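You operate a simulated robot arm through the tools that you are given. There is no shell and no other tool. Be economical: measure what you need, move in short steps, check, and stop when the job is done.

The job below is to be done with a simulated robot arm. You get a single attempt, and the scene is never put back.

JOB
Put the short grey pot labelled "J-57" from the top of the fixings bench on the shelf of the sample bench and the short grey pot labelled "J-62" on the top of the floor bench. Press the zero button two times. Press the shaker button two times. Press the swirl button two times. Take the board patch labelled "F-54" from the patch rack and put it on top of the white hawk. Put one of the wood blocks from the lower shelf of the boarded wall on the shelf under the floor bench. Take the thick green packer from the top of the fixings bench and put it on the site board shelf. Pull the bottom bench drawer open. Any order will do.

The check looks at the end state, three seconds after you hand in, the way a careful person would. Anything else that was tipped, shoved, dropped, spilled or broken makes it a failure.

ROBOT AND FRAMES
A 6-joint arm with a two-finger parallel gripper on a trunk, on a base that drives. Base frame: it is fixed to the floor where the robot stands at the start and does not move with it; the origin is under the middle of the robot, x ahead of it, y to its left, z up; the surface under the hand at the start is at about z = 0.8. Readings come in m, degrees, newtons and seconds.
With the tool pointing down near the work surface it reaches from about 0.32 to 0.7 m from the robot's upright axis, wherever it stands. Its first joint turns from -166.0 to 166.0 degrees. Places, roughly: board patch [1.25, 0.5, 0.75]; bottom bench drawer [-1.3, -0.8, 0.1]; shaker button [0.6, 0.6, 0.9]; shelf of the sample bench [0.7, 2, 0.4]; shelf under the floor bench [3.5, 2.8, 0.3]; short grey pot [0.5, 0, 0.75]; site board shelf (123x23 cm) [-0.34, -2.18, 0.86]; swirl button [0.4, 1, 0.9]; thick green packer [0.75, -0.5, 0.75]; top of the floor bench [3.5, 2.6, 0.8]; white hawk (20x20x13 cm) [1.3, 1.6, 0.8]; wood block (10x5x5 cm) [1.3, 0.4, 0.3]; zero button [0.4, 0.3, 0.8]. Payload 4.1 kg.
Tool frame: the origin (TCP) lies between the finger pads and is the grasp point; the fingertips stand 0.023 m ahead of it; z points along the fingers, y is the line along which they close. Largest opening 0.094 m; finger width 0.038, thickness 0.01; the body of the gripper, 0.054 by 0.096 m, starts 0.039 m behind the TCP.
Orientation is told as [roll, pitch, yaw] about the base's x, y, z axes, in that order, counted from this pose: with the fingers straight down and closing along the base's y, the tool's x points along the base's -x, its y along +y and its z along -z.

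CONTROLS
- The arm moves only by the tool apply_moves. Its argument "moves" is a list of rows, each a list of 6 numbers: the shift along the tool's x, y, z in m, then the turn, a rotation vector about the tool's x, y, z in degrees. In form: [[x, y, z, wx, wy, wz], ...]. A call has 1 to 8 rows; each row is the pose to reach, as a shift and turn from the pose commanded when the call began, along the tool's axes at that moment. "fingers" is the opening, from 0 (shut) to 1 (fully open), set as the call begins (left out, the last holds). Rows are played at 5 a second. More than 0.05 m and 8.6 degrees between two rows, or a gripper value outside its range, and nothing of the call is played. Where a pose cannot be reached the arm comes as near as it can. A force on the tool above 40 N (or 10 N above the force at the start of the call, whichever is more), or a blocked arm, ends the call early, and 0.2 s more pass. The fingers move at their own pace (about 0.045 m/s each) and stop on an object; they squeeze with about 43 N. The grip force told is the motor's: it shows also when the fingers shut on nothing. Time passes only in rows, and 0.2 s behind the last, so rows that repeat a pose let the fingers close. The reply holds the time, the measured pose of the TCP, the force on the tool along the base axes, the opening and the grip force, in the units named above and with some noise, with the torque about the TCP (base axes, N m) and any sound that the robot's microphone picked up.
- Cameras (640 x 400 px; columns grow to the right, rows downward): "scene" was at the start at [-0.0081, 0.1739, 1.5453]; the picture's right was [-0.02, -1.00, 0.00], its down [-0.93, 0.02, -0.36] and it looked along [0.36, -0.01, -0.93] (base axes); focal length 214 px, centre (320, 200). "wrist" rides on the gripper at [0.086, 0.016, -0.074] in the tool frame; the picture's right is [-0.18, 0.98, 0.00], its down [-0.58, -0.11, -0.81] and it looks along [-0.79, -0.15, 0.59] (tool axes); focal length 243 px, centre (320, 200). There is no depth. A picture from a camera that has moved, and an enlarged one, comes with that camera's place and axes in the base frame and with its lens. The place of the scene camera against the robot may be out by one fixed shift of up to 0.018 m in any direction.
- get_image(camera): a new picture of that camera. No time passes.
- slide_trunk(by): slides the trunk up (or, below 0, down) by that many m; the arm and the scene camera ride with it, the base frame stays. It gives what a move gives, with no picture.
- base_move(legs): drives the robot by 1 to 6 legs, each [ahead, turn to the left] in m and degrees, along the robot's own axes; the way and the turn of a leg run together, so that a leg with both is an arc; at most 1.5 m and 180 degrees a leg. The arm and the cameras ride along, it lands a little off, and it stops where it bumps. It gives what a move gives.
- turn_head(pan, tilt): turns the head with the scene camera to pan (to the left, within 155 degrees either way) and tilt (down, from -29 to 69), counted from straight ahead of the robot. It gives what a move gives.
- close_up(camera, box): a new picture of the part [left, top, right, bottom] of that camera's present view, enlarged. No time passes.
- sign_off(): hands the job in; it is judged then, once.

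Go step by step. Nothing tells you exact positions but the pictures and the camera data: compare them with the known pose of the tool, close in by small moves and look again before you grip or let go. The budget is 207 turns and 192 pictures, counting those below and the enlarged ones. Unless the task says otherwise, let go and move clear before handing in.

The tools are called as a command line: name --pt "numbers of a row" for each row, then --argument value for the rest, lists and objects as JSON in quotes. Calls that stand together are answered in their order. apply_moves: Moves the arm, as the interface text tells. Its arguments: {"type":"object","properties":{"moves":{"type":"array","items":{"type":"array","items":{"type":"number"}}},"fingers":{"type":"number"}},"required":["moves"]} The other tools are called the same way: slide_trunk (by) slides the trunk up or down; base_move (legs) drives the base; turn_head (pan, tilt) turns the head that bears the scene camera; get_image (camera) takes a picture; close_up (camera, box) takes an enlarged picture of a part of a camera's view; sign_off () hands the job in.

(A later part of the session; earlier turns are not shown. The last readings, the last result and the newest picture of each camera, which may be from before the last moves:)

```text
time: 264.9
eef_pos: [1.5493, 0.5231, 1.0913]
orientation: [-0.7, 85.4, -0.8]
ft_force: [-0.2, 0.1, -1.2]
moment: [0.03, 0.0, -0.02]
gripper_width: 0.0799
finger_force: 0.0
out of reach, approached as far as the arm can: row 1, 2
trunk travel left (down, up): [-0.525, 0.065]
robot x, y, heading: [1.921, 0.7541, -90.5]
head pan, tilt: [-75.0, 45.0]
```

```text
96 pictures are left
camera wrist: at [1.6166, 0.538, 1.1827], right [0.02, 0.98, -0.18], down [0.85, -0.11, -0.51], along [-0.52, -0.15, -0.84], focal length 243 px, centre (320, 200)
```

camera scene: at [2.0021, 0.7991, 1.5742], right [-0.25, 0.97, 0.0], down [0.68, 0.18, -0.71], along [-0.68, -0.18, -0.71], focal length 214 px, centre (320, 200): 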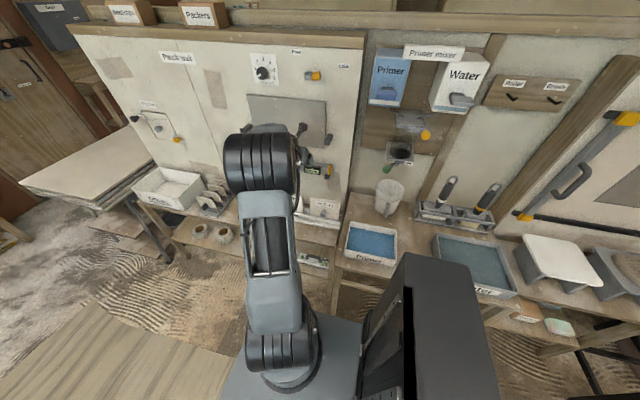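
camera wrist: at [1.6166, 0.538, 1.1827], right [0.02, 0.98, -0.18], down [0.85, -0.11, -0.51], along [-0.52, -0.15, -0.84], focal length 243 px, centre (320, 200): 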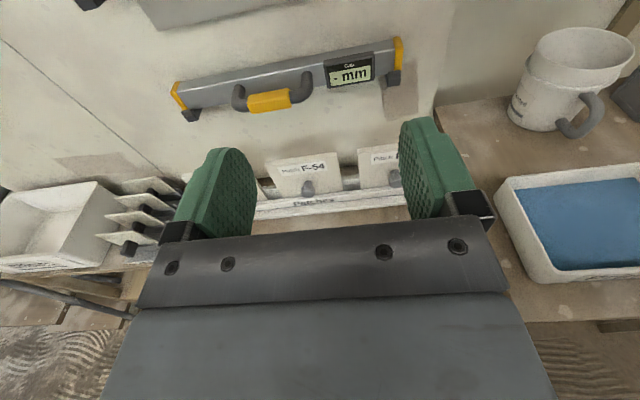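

close_up --camera "wrist" --box '[240, 130, 416, 240]'

close_up --camera "scene" --box '[180, 150, 380, 275]'

```text
3.64 times, centred on (328, 185) of wrist
camera zoom: at [1.6166, 0.538, 1.1827], right [0.02, 0.98, -0.18], down [0.85, -0.11, -0.51], along [-0.52, -0.15, -0.84], focal length 882 px, centre (291, 254)
```

zoom: 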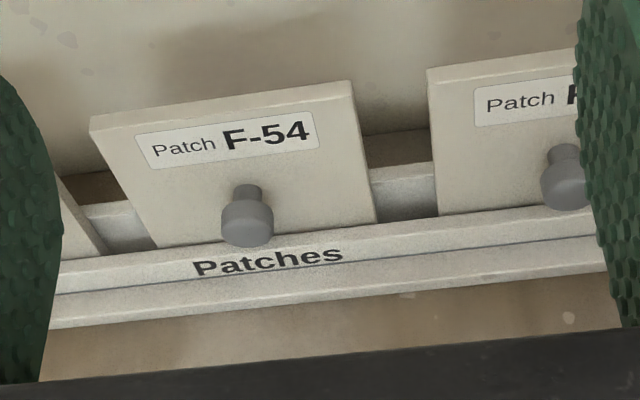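

```text
3.20 times, centred on (280, 212) of scene
camera zoom: at [2.0022, 0.7987, 1.5742], right [-0.25, 0.97, 0.0], down [0.68, 0.18, -0.71], along [-0.68, -0.18, -0.71], focal length 686 px, centre (448, 160)
```

zoom: 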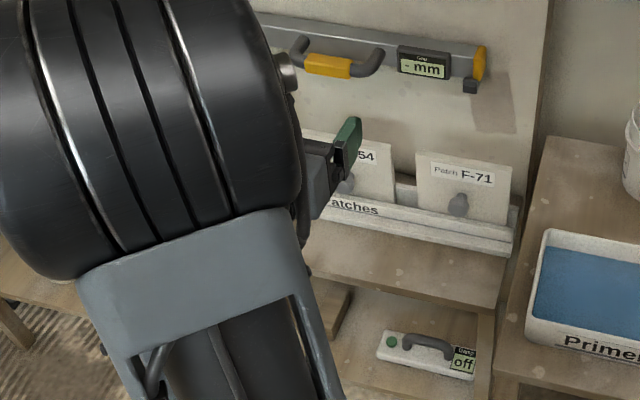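

F-54 stands in the rack with a knob on its front, at roughly (1.31, 0.43, 0.73). I'll grip the knob nearly horizontally; first I move to a closer, lower viewing pose.

apply_moves --pt "-0.04 -0.011 0.02 0 0 0" --pt "-0.08 -0.023 0.04 0 0 0" --pt "-0.12 -0.034 0.06 0 -2 0" --pt "-0.16 -0.046 0.08 0 -4 0" --pt "-0.2 -0.057 0.1 0 -6 0" --pt "-0.24 -0.069 0.12 0 -8 0" --pt "-0.28 -0.08 0.143 0 -10 0"

get_image --camera "wrist"

close_up --camera "scene" --box '[180, 150, 380, 275]'

```text
time: 266.5
eef_pos: [1.4292, 0.4419, 0.8011]
orientation: [-0.4, 75.2, -0.4]
ft_force: [-0.1, 0.0, -0.7]
moment: [0.01, -0.01, 0.02]
gripper_width: 0.0799
finger_force: 0.0
trunk travel left (down, up): [-0.525, 0.065]
robot x, y, heading: [1.9217, 0.7553, -90.1]
head pan, tilt: [-75.0, 45.0]
```

```text
93 pictures are left
camera wrist: at [1.479, 0.4575, 0.9031], right [0.05, 0.98, -0.18], down [0.93, -0.11, -0.36], along [-0.37, -0.15, -0.92], focal length 243 px, centre (320, 200)
```

wrist: 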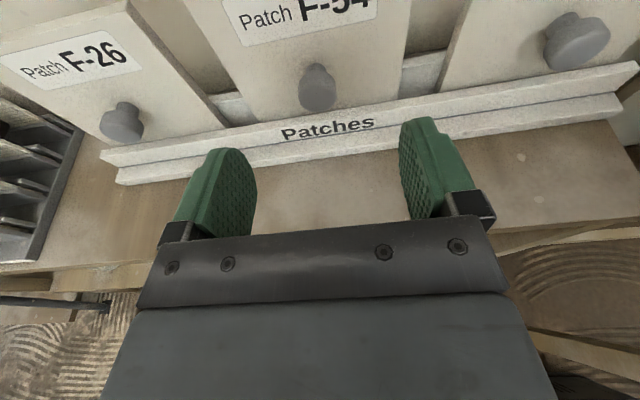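

```text
3.20 times, centred on (280, 212) of scene
camera zoom: at [2.0024, 0.799, 1.5743], right [-0.25, 0.97, 0.0], down [0.68, 0.18, -0.71], along [-0.68, -0.18, -0.71], focal length 686 px, centre (448, 160)
```

zoom: 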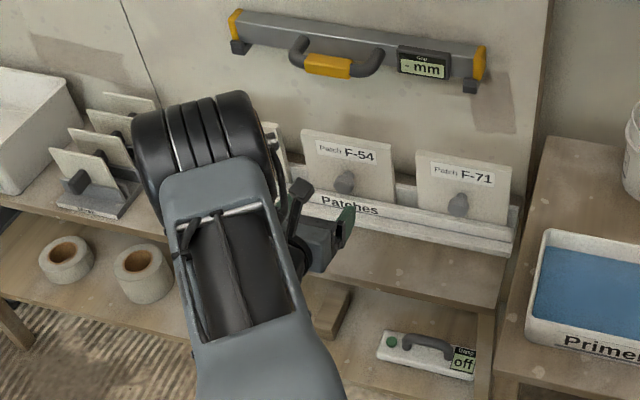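

Knob head is at about (1.313, 0.433, 0.744), the rail top at z≈0.714. I advance to the knob.

apply_moves --pt "-0.012 -0.005 0.04 0 0 0" --pt "-0.022 -0.009 0.08 0 0 0" --pt "-0.024 -0.009 0.105 0 0 0"

get_image --camera "wrist"

close_up --camera "scene" --box '[230, 170, 330, 232]'

```text
time: 267.3
eef_pos: [1.3323, 0.4353, 0.7493]
orientation: [-0.3, 75.2, -0.5]
ft_force: [-0.3, -1.0, -0.4]
moment: [0.0, 0.02, 0.02]
gripper_width: 0.0799
finger_force: 0.1
trunk travel left (down, up): [-0.525, 0.065]
robot x, y, heading: [1.919, 0.7537, -90.3]
head pan, tilt: [-75.0, 45.0]
```

```text
91 pictures are left
camera wrist: at [1.3832, 0.4496, 0.852], right [0.05, 0.98, -0.18], down [0.93, -0.11, -0.36], along [-0.37, -0.15, -0.92], focal length 243 px, centre (320, 200)
```

wrist: 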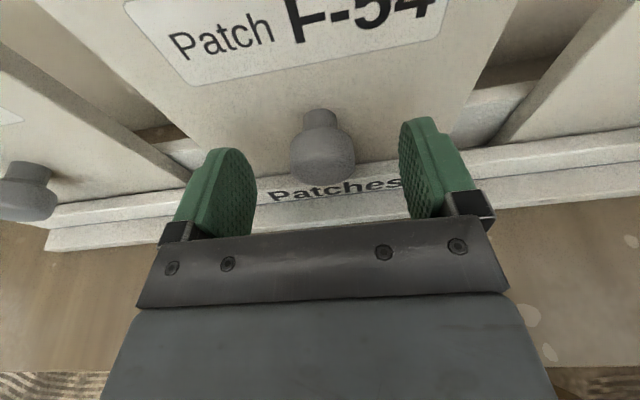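

```text
6.40 times, centred on (280, 201) of scene
camera zoom: at [2.0024, 0.7991, 1.5742], right [-0.25, 0.97, 0.0], down [0.68, 0.18, -0.71], along [-0.68, -0.18, -0.71], focal length 1373 px, centre (576, 194)
```

zoom: 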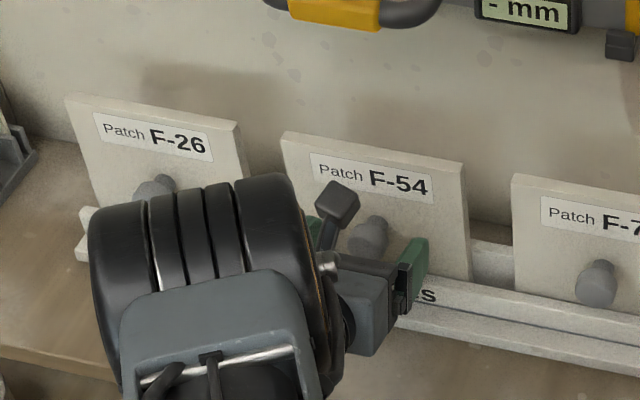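

apply_moves --pt "0 0 0.01 0 0 0" --pt "0 0 0.018 0 0 0" --pt "0 0 0.018 0 0 0" --pt "0 0 0.018 0 0 0" --pt "0 0 0.018 0 0 0" --pt "0 0 0.018 0 0 0" --fingers 0

get_image --camera "wrist"

```text
time: 268.7
eef_pos: [1.3167, 0.4353, 0.7465]
orientation: [-0.2, 75.2, -0.5]
ft_force: [9.5, 0.9, 0.2]
moment: [-0.03, -0.09, 0.18]
gripper_width: 0.0312
finger_force: 42.9
trunk travel left (down, up): [-0.525, 0.065]
robot x, y, heading: [1.9203, 0.7523, -90.6]
head pan, tilt: [-75.0, 45.0]
```

```text
89 pictures are left
camera wrist: at [1.3675, 0.4499, 0.8479], right [0.05, 0.98, -0.18], down [0.93, -0.11, -0.36], along [-0.37, -0.15, -0.92], focal length 243 px, centre (320, 200)
```

wrist: 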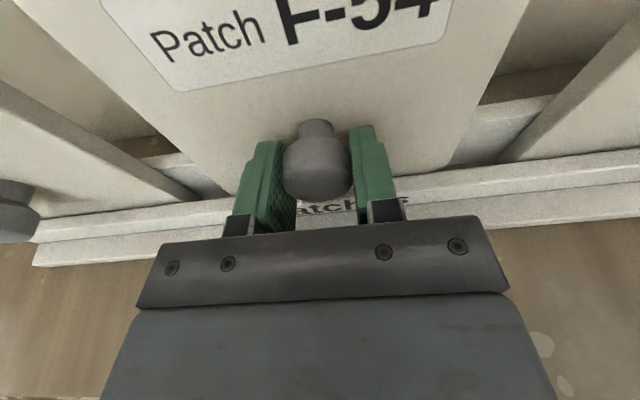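

Knob gripped. I lift the patch slowly along the board plane out of its slot.

apply_moves --pt "0.005 0 -0.002 0 0 0" --pt "0.015 0 -0.002 0 0 0" --pt "0.03 0 -0.002 0 0 0"

get_image --camera "wrist"

close_up --camera "scene" --box '[230, 170, 330, 232]'

```text
time: 269.5
eef_pos: [1.3108, 0.4361, 0.775]
orientation: [-0.2, 75.1, -0.5]
ft_force: [6.3, -0.3, -1.6]
moment: [-0.16, -0.38, 0.19]
gripper_width: 0.0314
finger_force: 42.5
trunk travel left (down, up): [-0.525, 0.065]
robot x, y, heading: [1.9154, 0.7533, -90.0]
head pan, tilt: [-75.0, 45.0]
```

```text
88 pictures are left
camera wrist: at [1.3621, 0.4496, 0.8772], right [0.05, 0.98, -0.18], down [0.93, -0.11, -0.36], along [-0.37, -0.15, -0.92], focal length 243 px, centre (320, 200)
```

wrist: 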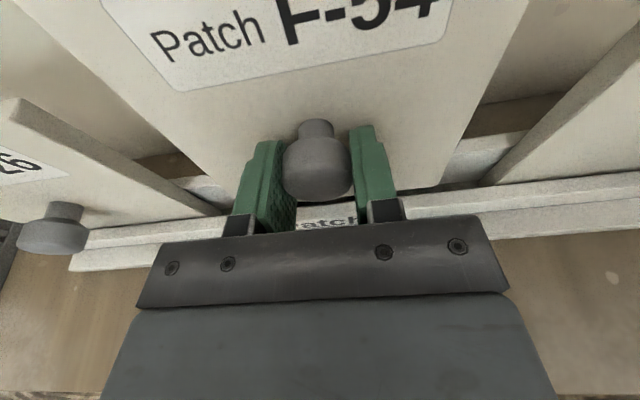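

```text
6.40 times, centred on (280, 201) of scene
camera zoom: at [2.0032, 0.799, 1.5742], right [-0.25, 0.97, 0.0], down [0.68, 0.18, -0.71], along [-0.68, -0.18, -0.71], focal length 1373 px, centre (576, 194)
```

zoom: 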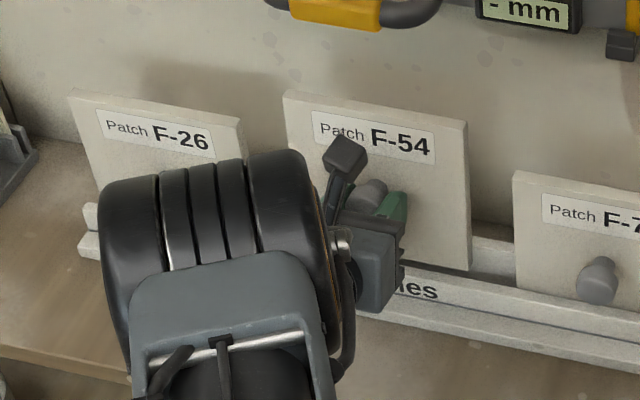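

apply_moves --pt "0.015 0 -0.004 0 0 0" --pt "0.035 0 -0.008 0 0 0" --pt "0.055 0 -0.02 0 0 0" --pt "0.06 0 -0.06 0 0 0" --pt "0.065 0 -0.1 0 0 0"

get_image --camera "wrist"

get_image --camera "scene"

```text
time: 270.7
eef_pos: [1.3931, 0.4342, 0.8621]
orientation: [0.0, 75.1, -0.2]
ft_force: [0.1, 0.0, -2.7]
moment: [0.05, -0.05, 0.0]
gripper_width: 0.0313
finger_force: 43.2
trunk travel left (down, up): [-0.525, 0.065]
robot x, y, heading: [1.9188, 0.7506, -90.3]
head pan, tilt: [-75.0, 45.0]
```

```text
86 pictures are left
camera wrist: at [1.4428, 0.4488, 0.9638], right [0.05, 0.98, -0.18], down [0.93, -0.11, -0.36], along [-0.37, -0.15, -0.92], focal length 243 px, centre (320, 200)
```

wrist: 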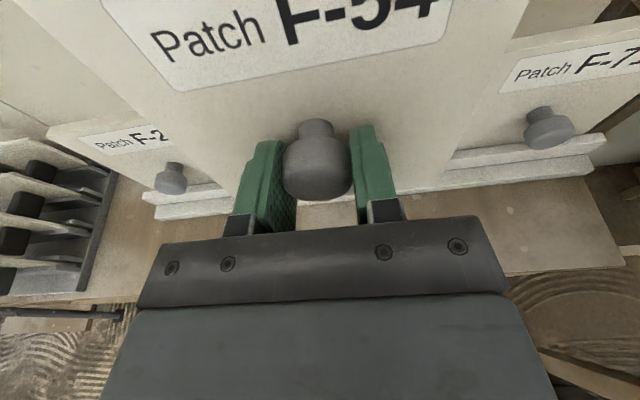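

```text
85 pictures are left
camera scene: at [2.0028, 0.799, 1.5741], right [-0.25, 0.97, 0.0], down [0.68, 0.18, -0.71], along [-0.68, -0.18, -0.71], focal length 214 px, centre (320, 200)
```

scene: 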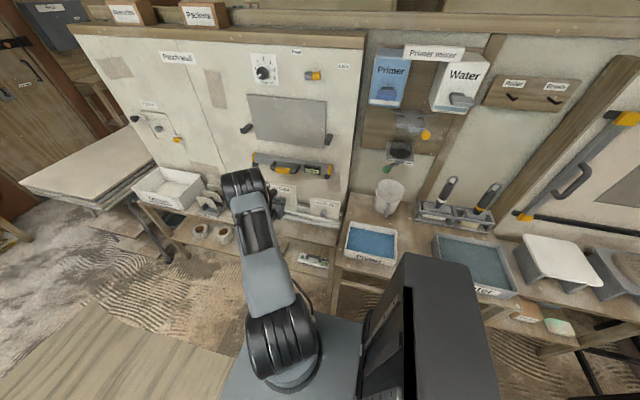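

The patch is out of the rack and held. I retract and raise it, then reverse to the hawk stand keeping the tilted view.

apply_moves --pt "0.035 0.0 -0.025 0 0 0" --pt "0.07 0.01 -0.055 0 0 0" --pt "0.1 0.03 -0.085 0 0 0" --pt "0.125 0.05 -0.115 0 0 0" --pt "0.145 0.07 -0.148 0 0 0" --pt "0.16 0.08 -0.177 0 0 0"

base_move --legs '[[-1.05, 0]]'

get_image --camera "wrist"

get_image --camera "scene"

```text
time: 272.1
eef_pos: [1.5222, 0.5153, 1.063]
orientation: [-0.1, 75.3, -0.4]
ft_force: [-0.3, 0.9, -1.6]
moment: [-0.01, -0.07, -0.03]
gripper_width: 0.0313
finger_force: 43.4
trunk travel left (down, up): [-0.525, 0.065]
robot x, y, heading: [1.9146, 0.7518, -90.3]
head pan, tilt: [-75.0, 45.0]
```

```text
time: 277.4
eef_pos: [1.5253, 1.5556, 1.0625]
orientation: [-0.2, 75.1, -0.1]
ft_force: [-0.2, -0.2, -3.3]
moment: [-0.01, -0.05, 0.01]
gripper_width: 0.0311
finger_force: 42.9
trunk travel left (down, up): [-0.525, 0.065]
robot x, y, heading: [1.919, 1.7933, -90.1]
head pan, tilt: [-75.0, 45.0]
```

```text
84 pictures are left
camera wrist: at [1.5757, 1.5696, 1.1647], right [0.04, 0.98, -0.18], down [0.93, -0.11, -0.36], along [-0.37, -0.15, -0.92], focal length 243 px, centre (320, 200)
```

wrist: 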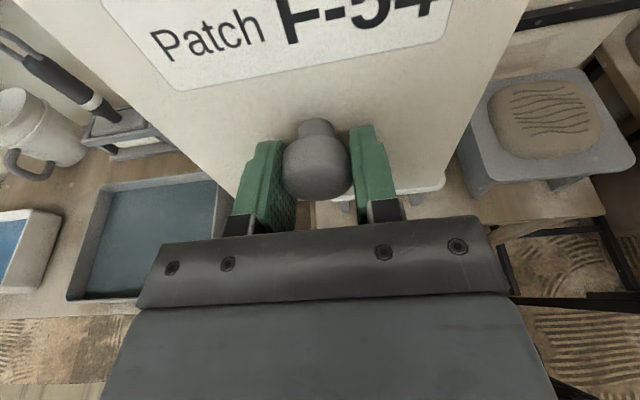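

```text
83 pictures are left
camera scene: at [2.0046, 1.8414, 1.5742], right [-0.26, 0.97, 0.0], down [0.68, 0.18, -0.71], along [-0.68, -0.18, -0.71], focal length 214 px, centre (320, 200)
```

scene: 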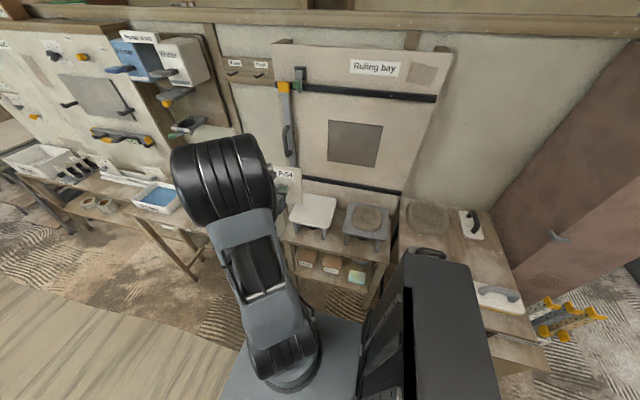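

close_up --camera "scene" --box '[260, 160, 420, 260]'

```text
4.00 times, centred on (340, 210) of scene
camera zoom: at [2.0046, 1.8414, 1.5742], right [-0.26, 0.97, 0.0], down [0.68, 0.18, -0.71], along [-0.68, -0.18, -0.71], focal length 858 px, centre (240, 160)
```

zoom: 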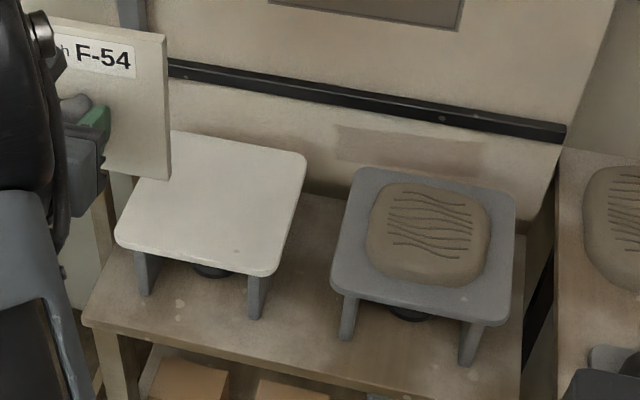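

apply_moves --pt "0 -0.045 0 0 0 0" --pt "0 -0.09 0 0 0 0" --pt "0 -0.13 0 0 0 0"

get_image --camera "wrist"

```text
time: 278.2
eef_pos: [1.5266, 1.4235, 1.0624]
orientation: [0.0, 75.2, 0.0]
ft_force: [0.1, 0.9, -2.5]
moment: [0.0, -0.06, 0.02]
gripper_width: 0.0313
finger_force: 43.1
trunk travel left (down, up): [-0.525, 0.065]
robot x, y, heading: [1.9196, 1.795, -89.9]
head pan, tilt: [-75.0, 45.0]
```

```text
81 pictures are left
camera wrist: at [1.5766, 1.4383, 1.165], right [0.05, 0.98, -0.18], down [0.93, -0.11, -0.36], along [-0.37, -0.15, -0.92], focal length 243 px, centre (320, 200)
```

wrist: 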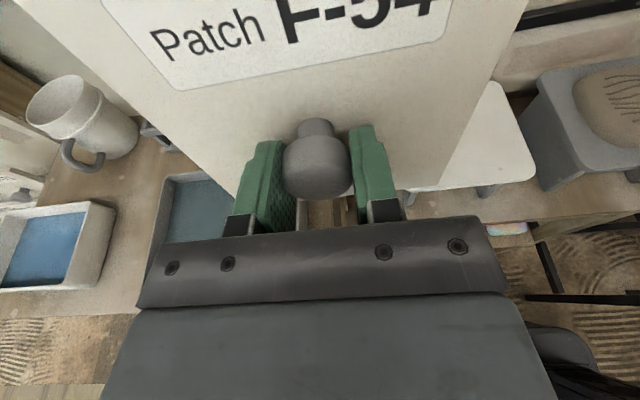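

The white hawk's top spans x 1.235–1.416, y 1.51–1.71 at z≈0.78; centre about (1.327, 1.61). I back up a bit and turn the tool to point down so the patch lies flat.

base_move --legs '[[-0.08, 0]]'

apply_moves --pt "0 0 0 0 -8.4 0" --pt "0 0 0 0 -16.8 0" --pt "0 0 0 0 -25.2 0" --pt "0 0 0 0 -33.6 0" --pt "0 0 0 0 -42 0" --pt "0 0 0 0 -50.4 0" --pt "0 0 0 0 -58.8 0" --pt "0 0 0 0 -67.2 0"

apply_moves --pt "0 0 0 0 -8 0"

get_image --camera "scene"

```text
time: 279.3
eef_pos: [1.5245, 1.5059, 1.0631]
orientation: [-0.4, 75.2, -0.2]
ft_force: [-0.2, 0.7, -2.4]
moment: [0.02, -0.06, -0.01]
gripper_width: 0.0314
finger_force: 43.0
trunk travel left (down, up): [-0.525, 0.065]
robot x, y, heading: [1.9198, 1.8734, -90.0]
head pan, tilt: [-75.0, 45.0]
```

```text
time: 281.1
eef_pos: [1.5253, 1.5039, 1.0627]
orientation: [-0.1, 7.7, 0.2]
ft_force: [0.3, -0.4, -2.0]
moment: [0.01, -0.03, 0.01]
gripper_width: 0.0311
finger_force: 42.6
trunk travel left (down, up): [-0.525, 0.065]
robot x, y, heading: [1.9214, 1.8771, -89.9]
head pan, tilt: [-75.0, 45.0]
```

```text
time: 281.5
eef_pos: [1.5264, 1.5048, 1.0623]
orientation: [-0.2, -0.1, 0.1]
ft_force: [1.0, -0.5, -2.5]
moment: [-0.02, -0.01, -0.01]
gripper_width: 0.0311
finger_force: 42.9
trunk travel left (down, up): [-0.525, 0.065]
robot x, y, heading: [1.9232, 1.8747, -89.9]
head pan, tilt: [-75.0, 45.0]
```

```text
80 pictures are left
camera scene: at [2.0043, 1.9213, 1.5742], right [-0.26, 0.97, 0.0], down [0.68, 0.18, -0.71], along [-0.68, -0.18, -0.71], focal length 214 px, centre (320, 200)
```

scene: 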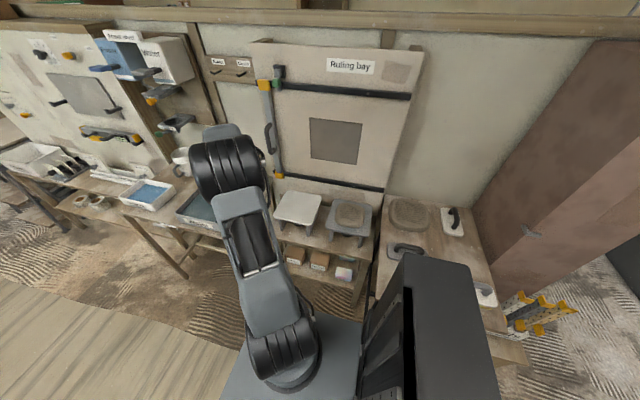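

apply_moves --pt "0.04 0.02 0 0 0 0" --pt "0.08 0.04 0 0 0 0" --pt "0.12 0.065 0 0 0 0" --pt "0.155 0.085 0 0 0 0" --pt "0.185 0.105 0 0 0 0" --pt "0.185 0.105 0.04 0 0 0" --pt "0.185 0.105 0.09 0 0 0" --pt "0.185 0.105 0.13 0 0 0"

close_up --camera "scene" --box '[220, 140, 400, 253]'

get_image --camera "wrist"

```text
time: 283.3
eef_pos: [1.3413, 1.6081, 0.9305]
orientation: [-0.1, 0.0, 0.1]
ft_force: [0.1, -0.4, -1.4]
moment: [0.0, -0.02, 0.0]
gripper_width: 0.031
finger_force: 42.8
trunk travel left (down, up): [-0.525, 0.065]
robot x, y, heading: [1.9206, 1.875, -90.0]
head pan, tilt: [-75.0, 45.0]
```

```text
3.54 times, centred on (310, 196) of scene
camera zoom: at [2.0039, 1.9214, 1.5743], right [-0.26, 0.97, 0.0], down [0.68, 0.18, -0.71], along [-0.68, -0.18, -0.71], focal length 759 px, centre (355, 212)
```

zoom: 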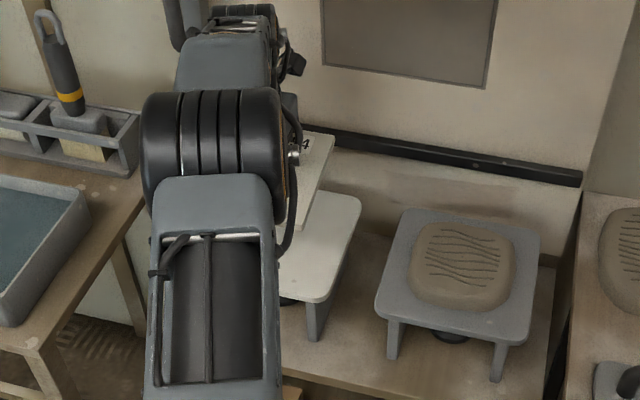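

```text
78 pictures are left
camera wrist: at [1.2551, 1.6225, 1.0054], right [0.18, 0.98, 0.0], down [0.58, -0.11, 0.81], along [0.79, -0.15, -0.59], focal length 243 px, centre (320, 200)
```

wrist: 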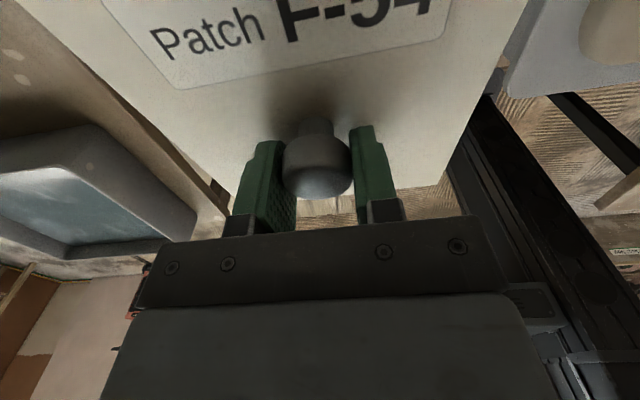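

apply_moves --pt "0 0 0.04 0 0 0" --pt "0 0 0.08 0 0 0"

apply_moves --pt "0 0 0.006 0 0 0" --pt "0 0 0.012 0 0 0"

close_up --camera "scene" --box '[220, 140, 400, 253]'

```text
time: 283.9
eef_pos: [1.3411, 1.6076, 0.8503]
orientation: [0.0, 0.0, 0.1]
ft_force: [-0.3, -0.2, -2.9]
moment: [0.0, -0.03, 0.0]
gripper_width: 0.031
finger_force: 43.3
trunk travel left (down, up): [-0.525, 0.065]
robot x, y, heading: [1.921, 1.8744, -90.0]
head pan, tilt: [-75.0, 45.0]
```

```text
time: 284.5
eef_pos: [1.3417, 1.6082, 0.8399]
orientation: [-0.1, 0.0, 0.1]
ft_force: [0.3, 0.5, -2.4]
moment: [-0.04, -0.05, 0.02]
gripper_width: 0.0311
finger_force: 42.7
trunk travel left (down, up): [-0.525, 0.065]
robot x, y, heading: [1.9177, 1.8713, -90.1]
head pan, tilt: [-75.0, 45.0]
```

```text
3.54 times, centred on (310, 196) of scene
camera zoom: at [2.0041, 1.9214, 1.5742], right [-0.26, 0.97, 0.0], down [0.68, 0.18, -0.71], along [-0.68, -0.18, -0.71], focal length 759 px, centre (355, 212)
```

zoom: 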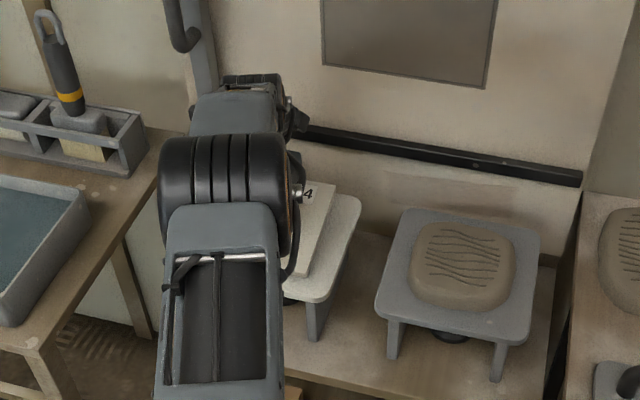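

apply_moves --pt "0.012 0 0.004 0 0 0" --pt "0.012 0 0.009 0 0 0"

apply_moves --pt "0 0 0.003 0 0 0" --pt "0 0 0.006 0 0 0"

```text
time: 285.1
eef_pos: [1.3281, 1.6078, 0.8329]
orientation: [-0.2, 0.1, 0.1]
ft_force: [2.2, 0.5, 10.0]
moment: [0.5, -0.84, -0.02]
gripper_width: 0.0312
finger_force: 42.8
trunk travel left (down, up): [-0.525, 0.065]
robot x, y, heading: [1.9227, 1.8709, -90.2]
head pan, tilt: [-75.0, 45.0]
```

```text
time: 285.7
eef_pos: [1.3277, 1.6093, 0.8272]
orientation: [-0.2, 0.3, 0.1]
ft_force: [-6.0, -3.0, 16.9]
moment: [0.33, -0.94, -0.07]
gripper_width: 0.0317
finger_force: 42.8
trunk travel left (down, up): [-0.525, 0.065]
robot x, y, heading: [1.9243, 1.8788, -90.1]
head pan, tilt: [-75.0, 45.0]
```

Contact with the hawk. I ease up a bit, open and lift straight off.

apply_moves --pt "0 0 -0.004 0 0 0" --pt "0 0 -0.004 0 0 0" --pt "0 0 -0.004 0 0 0" --pt "0 0 -0.004 0 0 0" --fingers 0.8

apply_moves --pt "0 0 -0.03 0 0 0" --pt "0 0 -0.07 0 0 0" --pt "0 0 -0.12 0 0 0" --pt "0 0 -0.16 0 0 0" --pt "-0.04 0 -0.19 0 0 0" --pt "-0.085 0 -0.2 0 0 0" --pt "-0.13 0 -0.2 0 0 0"

close_up --camera "scene" --box '[220, 140, 400, 253]'

get_image --camera "wrist"

```text
time: 286.7
eef_pos: [1.3293, 1.6088, 0.8281]
orientation: [-0.1, 0.0, 0.2]
ft_force: [-0.5, -0.1, 1.0]
moment: [0.0, 0.01, 0.0]
gripper_width: 0.075
finger_force: 0.1
trunk travel left (down, up): [-0.525, 0.065]
robot x, y, heading: [1.9182, 1.8745, -89.7]
head pan, tilt: [-75.0, 45.0]
```

```text
time: 288.3
eef_pos: [1.46, 1.6108, 1.029]
orientation: [-0.1, -0.1, 0.2]
ft_force: [0.2, -0.3, 0.7]
moment: [0.0, 0.01, 0.03]
gripper_width: 0.0753
finger_force: 0.1
trunk travel left (down, up): [-0.525, 0.065]
robot x, y, heading: [1.9242, 1.8727, -90.1]
head pan, tilt: [-75.0, 45.0]
```

```text
3.54 times, centred on (310, 196) of scene
camera zoom: at [2.005, 1.9217, 1.5741], right [-0.26, 0.97, 0.0], down [0.68, 0.18, -0.71], along [-0.68, -0.18, -0.71], focal length 759 px, centre (355, 212)
```

zoom: 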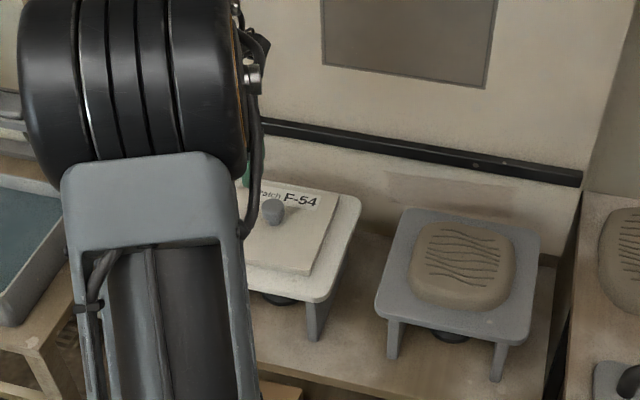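

```text
75 pictures are left
camera wrist: at [1.3739, 1.6247, 1.1042], right [0.18, 0.98, 0.0], down [0.58, -0.11, 0.81], along [0.79, -0.15, -0.59], focal length 243 px, centre (320, 200)
```

wrist: 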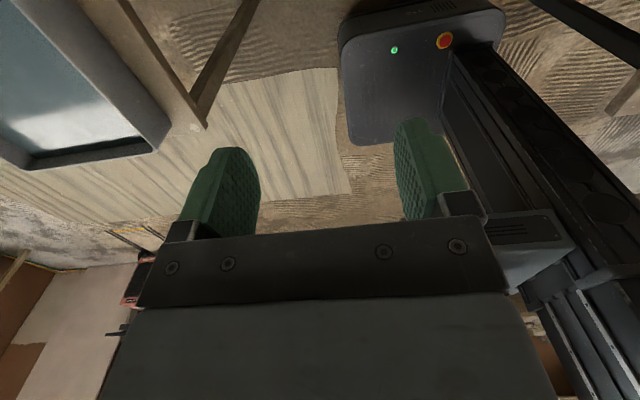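

The patch lies flat on the white hawk. Next I tilt the tool forward again and drive to view the lower shelf for a wood block.

apply_moves --pt "-0.02 0 -0.01 0 8.4 0" --pt "-0.04 0 -0.02 0 16.8 0" --pt "-0.06 0 -0.03 0 25.2 0" --pt "-0.08 0 -0.04 0 33.6 0" --pt "-0.09 0 -0.05 0 42 0" --pt "-0.09 0 -0.05 0 50.4 0" --pt "-0.09 0 -0.05 0 58.8 0" --pt "-0.09 0 -0.05 0 67.2 0"

base_move --legs '[[1.15, 0]]'

slide_trunk --by -0.1

turn_head --pan -80 --tilt 55

get_image --camera "scene"

get_image --camera "wrist"

```text
time: 290.1
eef_pos: [1.5494, 1.6092, 1.0796]
orientation: [-0.2, 67.3, 0.1]
ft_force: [0.1, -0.7, 0.9]
moment: [0.0, 0.0, 0.02]
gripper_width: 0.0752
finger_force: 0.1
trunk travel left (down, up): [-0.525, 0.065]
robot x, y, heading: [1.9213, 1.8732, -90.0]
head pan, tilt: [-75.0, 45.0]
```

```text
time: 296.0
eef_pos: [1.5495, 0.4548, 1.0802]
orientation: [-0.2, 67.1, 0.0]
ft_force: [0.0, 0.4, 0.4]
moment: [-0.04, 0.0, 0.01]
gripper_width: 0.0752
finger_force: 0.0
trunk travel left (down, up): [-0.525, 0.065]
robot x, y, heading: [1.9213, 0.7188, -89.9]
head pan, tilt: [-75.0, 45.0]
```

```text
time: 297.3
eef_pos: [1.5502, 0.4548, 0.9792]
orientation: [-0.2, 67.2, 0.1]
ft_force: [-0.1, -0.2, -0.3]
moment: [0.02, -0.02, 0.01]
gripper_width: 0.0751
finger_force: 0.0
trunk travel left (down, up): [-0.425, 0.165]
robot x, y, heading: [1.9268, 0.7183, -90.0]
head pan, tilt: [-75.0, 45.0]
```

```text
time: 298.0
eef_pos: [1.5503, 0.4555, 0.9801]
orientation: [-0.2, 67.2, 0.1]
ft_force: [0.4, 0.2, 0.3]
moment: [-0.01, 0.01, 0.0]
gripper_width: 0.0752
finger_force: 0.0
trunk travel left (down, up): [-0.425, 0.165]
robot x, y, heading: [1.9191, 0.7186, -89.7]
head pan, tilt: [-80.0, 55.0]
```

```text
74 pictures are left
camera scene: at [2.0136, 0.776, 1.4608], right [-0.18, 0.98, 0.0], down [0.81, 0.14, -0.57], along [-0.57, -0.1, -0.82], focal length 214 px, centre (320, 200)
```

scene: 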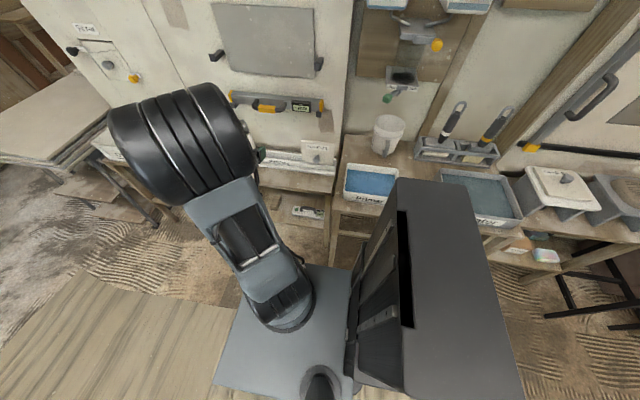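

```text
73 pictures are left
camera wrist: at [1.5861, 0.4699, 1.0881], right [0.07, 0.98, -0.17], down [0.97, -0.11, -0.22], along [-0.24, -0.15, -0.96], focal length 243 px, centre (320, 200)
```

wrist: 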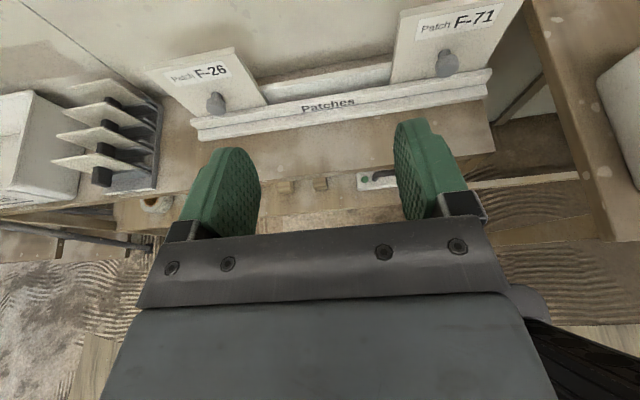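

Two wood blocks show end-on on the lower shelf at about (1.34, 0.355) and (1.34, 0.23). I lower the trunk in front of the table to look at them.

slide_trunk --by -0.4

get_image --camera "wrist"

get_image --camera "scene"

```text
time: 301.9
eef_pos: [1.5507, 0.4551, 0.581]
orientation: [-0.2, 67.2, 0.1]
ft_force: [-0.1, -0.1, 0.5]
moment: [0.02, -0.03, 0.05]
gripper_width: 0.0753
finger_force: 0.0
trunk travel left (down, up): [-0.025, 0.565]
robot x, y, heading: [1.925, 0.7213, -89.7]
head pan, tilt: [-80.0, 55.0]
```

```text
72 pictures are left
camera wrist: at [1.5861, 0.4699, 0.6881], right [0.07, 0.98, -0.17], down [0.97, -0.11, -0.22], along [-0.24, -0.15, -0.96], focal length 243 px, centre (320, 200)
```

wrist: 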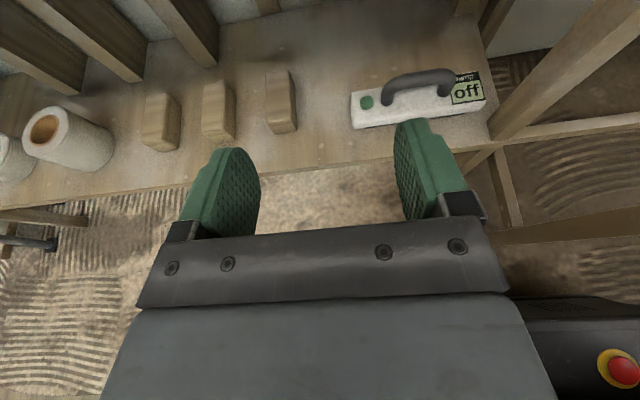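

```text
71 pictures are left
camera scene: at [2.0136, 0.776, 1.0608], right [-0.18, 0.98, 0.0], down [0.81, 0.14, -0.57], along [-0.56, -0.1, -0.82], focal length 214 px, centre (320, 200)
```

scene: 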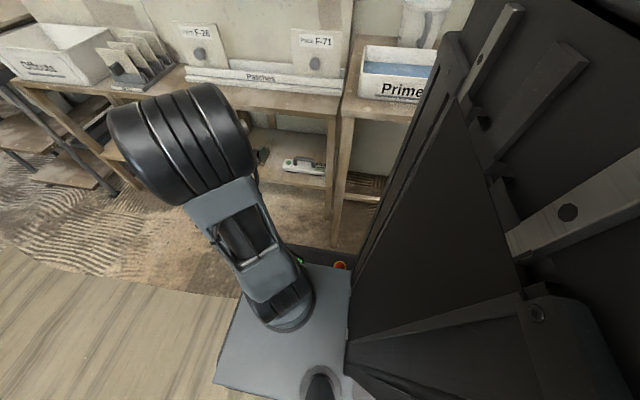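

apply_moves --pt "-0.035 -0.018 0.02 0 0 0" --pt "-0.07 -0.036 0.045 0 0 0" --pt "-0.095 -0.054 0.08 0 0 0" --pt "-0.11 -0.072 0.118 0 0 0" --pt "-0.118 -0.09 0.158 0 0 0" --fingers 1

get_image --camera "wrist"

```text
time: 303.1
eef_pos: [1.4505, 0.364, 0.4098]
orientation: [-0.2, 67.2, 0.0]
ft_force: [-0.2, -0.2, 0.0]
moment: [-0.01, -0.04, 0.01]
gripper_width: 0.0939
finger_force: 0.1
trunk travel left (down, up): [-0.025, 0.565]
robot x, y, heading: [1.9211, 0.716, -89.7]
head pan, tilt: [-80.0, 55.0]
```

```text
70 pictures are left
camera wrist: at [1.4861, 0.3786, 0.5181], right [0.07, 0.98, -0.17], down [0.97, -0.11, -0.22], along [-0.24, -0.15, -0.96], focal length 243 px, centre (320, 200)
```

wrist: 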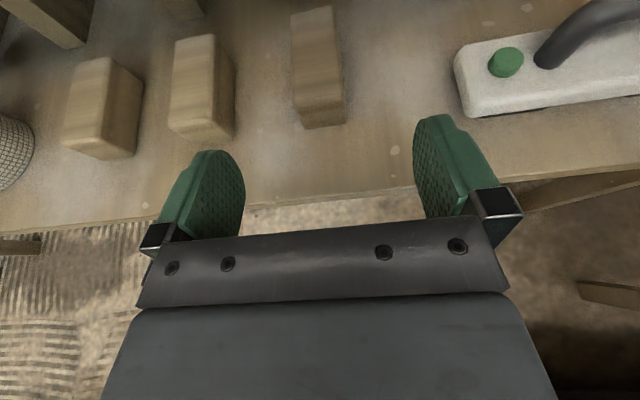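

The right-hand block's front is at x≈1.333, y≈0.354, top at z≈0.31 (shelf 0.26). I align behind it.

apply_moves --pt "-0.025 -0.004 0.035 0 0 0" --pt "-0.045 -0.008 0.075 0 0 0" --pt "-0.0545 -0.0095 0.115 0 0 0"

get_image --camera "wrist"

```text
time: 303.9
eef_pos: [1.37, 0.349, 0.3266]
orientation: [0.2, 68.1, 0.9]
ft_force: [48.8, 21.2, 48.3]
moment: [1.41, -4.23, 0.45]
gripper_width: 0.0941
finger_force: 0.0
trunk travel left (down, up): [-0.025, 0.565]
robot x, y, heading: [1.9243, 0.7215, -89.5]
head pan, tilt: [-80.0, 55.0]
stopped in row 3: the force on the tool passed its limit at 112 N (the readings are from after the stop); the commanded pose is now the measured one
```

```text
69 pictures are left
camera wrist: at [1.4065, 0.3639, 0.4338], right [0.06, 0.98, -0.17], down [0.97, -0.1, -0.24], along [-0.25, -0.15, -0.96], focal length 243 px, centre (320, 200)
```

wrist: 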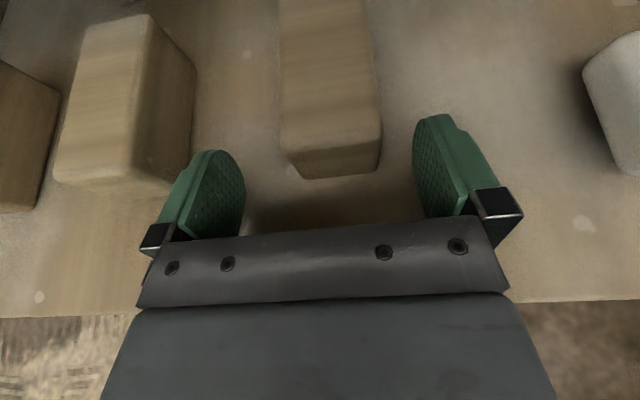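

The wrist touched the shelf's front lip, so the shelf is higher (≈0.31) than I judged. I back off and use a steeper tilt of about 47°.

apply_moves --pt "0.005 0 -0.02 0 0 0" --pt "0.015 0.003 -0.05 0 0 0" --pt "0.02 0.006 -0.08 0 0 0" --pt "0.04 0.006 -0.09 0 -7 0" --pt "0.05 0.006 -0.09 0 -14 0" --pt "0.05 0.006 -0.09 0 -21 0"

get_image --camera "wrist"

get_image --camera "scene"

```text
time: 305.4
eef_pos: [1.4331, 0.3554, 0.4013]
orientation: [0.1, 46.6, 0.7]
ft_force: [-0.4, -0.8, 1.1]
moment: [0.03, 0.01, -0.01]
gripper_width: 0.0937
finger_force: 0.1
trunk travel left (down, up): [-0.025, 0.565]
robot x, y, heading: [1.9231, 0.7187, -89.4]
head pan, tilt: [-80.0, 55.0]
```

```text
68 pictures are left
camera wrist: at [1.4276, 0.3703, 0.5146], right [0.11, 0.98, -0.13], down [0.99, -0.1, 0.13], along [0.12, -0.15, -0.98], focal length 243 px, centre (320, 200)
```

wrist: 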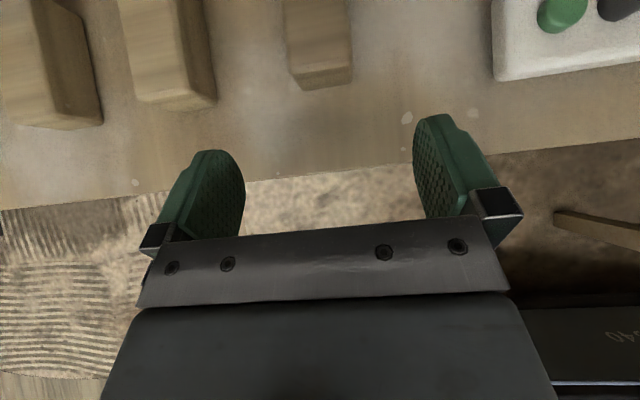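

```text
67 pictures are left
camera scene: at [2.0134, 0.7765, 1.0607], right [-0.18, 0.98, 0.0], down [0.81, 0.15, -0.57], along [-0.56, -0.1, -0.82], focal length 214 px, centre (320, 200)
```

scene: 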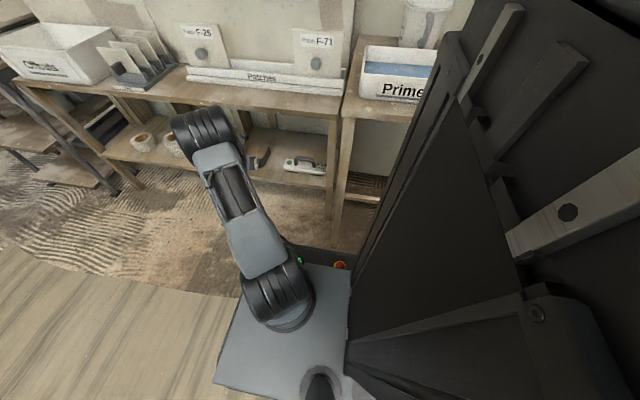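

apply_moves --pt "0.0246 0.001 0.02 0 0 0" --pt "0.0246 0.0015 0.06 0 0 0" --pt "0.0246 0.0015 0.09 0 0 0"

get_image --camera "wrist"

```text
time: 306.1
eef_pos: [1.3487, 0.3571, 0.3566]
orientation: [0.0, 46.7, 0.7]
ft_force: [-0.5, -0.2, -0.3]
moment: [-0.03, 0.0, 0.01]
gripper_width: 0.0939
finger_force: 0.1
trunk travel left (down, up): [-0.025, 0.565]
robot x, y, heading: [1.9224, 0.7179, -89.9]
head pan, tilt: [-80.0, 55.0]
```

```text
66 pictures are left
camera wrist: at [1.3441, 0.3705, 0.4714], right [0.11, 0.98, -0.13], down [0.99, -0.1, 0.13], along [0.11, -0.15, -0.98], focal length 243 px, centre (320, 200)
```

wrist: 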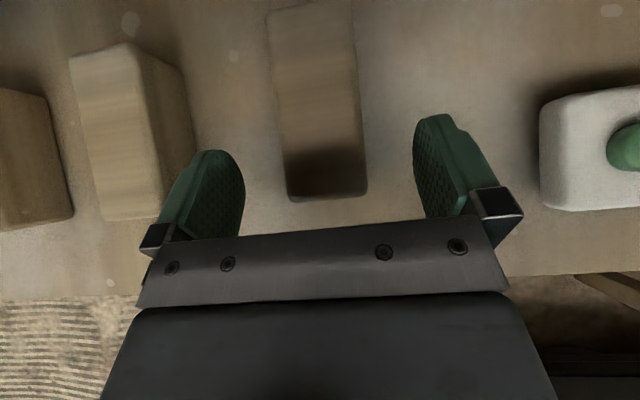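

apply_moves --pt "-0.012 0 0.028 0 0 0" --pt "-0.0226 0 0.05 0 0 0"

get_image --camera "wrist"

```text
time: 306.7
eef_pos: [1.3321, 0.35, 0.3291]
orientation: [-0.1, 47.6, 1.0]
ft_force: [16.6, 1.9, 23.1]
moment: [1.18, -0.37, -0.86]
gripper_width: 0.0939
finger_force: 0.0
trunk travel left (down, up): [-0.025, 0.565]
robot x, y, heading: [1.9226, 0.7187, -89.5]
head pan, tilt: [-80.0, 55.0]
stopped in row 2: the force on the tool passed its limit at 213 N (the readings are from after the stop); the commanded pose is now the measured one
```

```text
65 pictures are left
camera wrist: at [1.33, 0.3651, 0.4431], right [0.11, 0.98, -0.14], down [0.99, -0.09, 0.11], along [0.1, -0.15, -0.98], focal length 243 px, centre (320, 200)
```

wrist: 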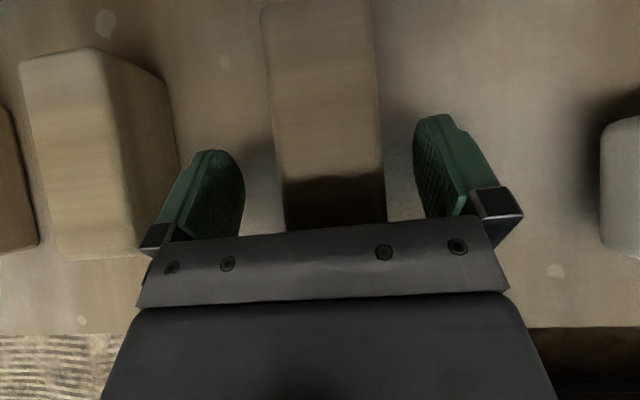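

The fingertips touched the shelf, so it is at z≈0.30. I lift 4 mm and close on the block.

apply_moves --pt "0.003 0.004 -0.003 0 0 0" --pt "0.003 0.004 -0.003 0 0 0" --pt "0.003 0.004 -0.003 0 0 0" --pt "0.003 0.004 -0.003 0 0 0" --pt "0.003 0.004 -0.003 0 0 0" --fingers 0

apply_moves --pt "0.01 0 -0.01 0 0 0" --pt "0.022 0 -0.02 0 0 0"

get_image --camera "wrist"

```text
time: 307.9
eef_pos: [1.3325, 0.356, 0.3298]
orientation: [0.0, 47.2, 0.7]
ft_force: [-0.8, 0.5, 7.1]
moment: [-0.13, 0.14, -0.03]
gripper_width: 0.0445
finger_force: 43.2
trunk travel left (down, up): [-0.025, 0.565]
robot x, y, heading: [1.9229, 0.7219, -89.5]
head pan, tilt: [-80.0, 55.0]
```

```text
time: 308.5
eef_pos: [1.3327, 0.3558, 0.3577]
orientation: [0.1, 47.2, 0.9]
ft_force: [-0.7, -0.2, -0.8]
moment: [-0.02, -0.02, -0.03]
gripper_width: 0.0446
finger_force: 42.5
trunk travel left (down, up): [-0.025, 0.565]
robot x, y, heading: [1.9228, 0.7185, -89.3]
head pan, tilt: [-80.0, 55.0]
```

```text
64 pictures are left
camera wrist: at [1.3293, 0.3706, 0.4719], right [0.11, 0.98, -0.13], down [0.99, -0.1, 0.12], along [0.11, -0.15, -0.98], focal length 243 px, centre (320, 200)
```

wrist: 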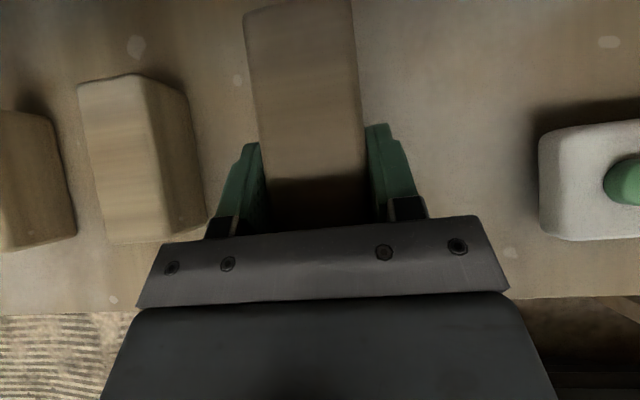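

The wood block is held. I withdraw it from the shelf and raise the trunk.

apply_moves --pt "0.01 0.0 -0.03 0 0 0" --pt "-0.01 0.005 -0.065 0 0 0" --pt "-0.035 0.01 -0.1 0 0 0" --pt "-0.06 0.02 -0.135 0 0 0" --pt "-0.085 0.03 -0.17 0 0 0" --pt "-0.109 0.04 -0.209 0 0 0"

slide_trunk --by 0.4

get_image --camera "wrist"

```text
time: 309.9
eef_pos: [1.5605, 0.3984, 0.4203]
orientation: [0.0, 47.2, 0.8]
ft_force: [0.1, -0.8, -0.1]
moment: [-0.02, -0.01, -0.02]
gripper_width: 0.0445
finger_force: 42.6
trunk travel left (down, up): [-0.025, 0.565]
robot x, y, heading: [1.9216, 0.7184, -89.3]
head pan, tilt: [-80.0, 55.0]
```

```text
time: 313.7
eef_pos: [1.5611, 0.3989, 0.82]
orientation: [0.1, 47.3, 0.9]
ft_force: [-0.1, 0.1, -1.2]
moment: [-0.01, 0.0, 0.03]
gripper_width: 0.0448
finger_force: 43.7
trunk travel left (down, up): [-0.425, 0.165]
robot x, y, heading: [1.9233, 0.7199, -89.7]
head pan, tilt: [-80.0, 55.0]
```

```text
63 pictures are left
camera wrist: at [1.5563, 0.4132, 0.9338], right [0.11, 0.98, -0.13], down [0.99, -0.1, 0.12], along [0.11, -0.15, -0.98], focal length 243 px, centre (320, 200)
```

wrist: 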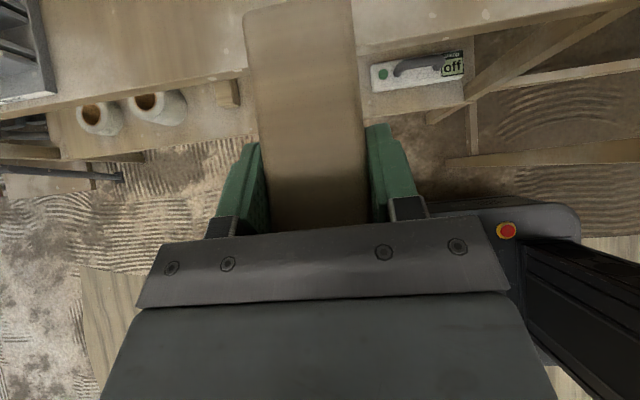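

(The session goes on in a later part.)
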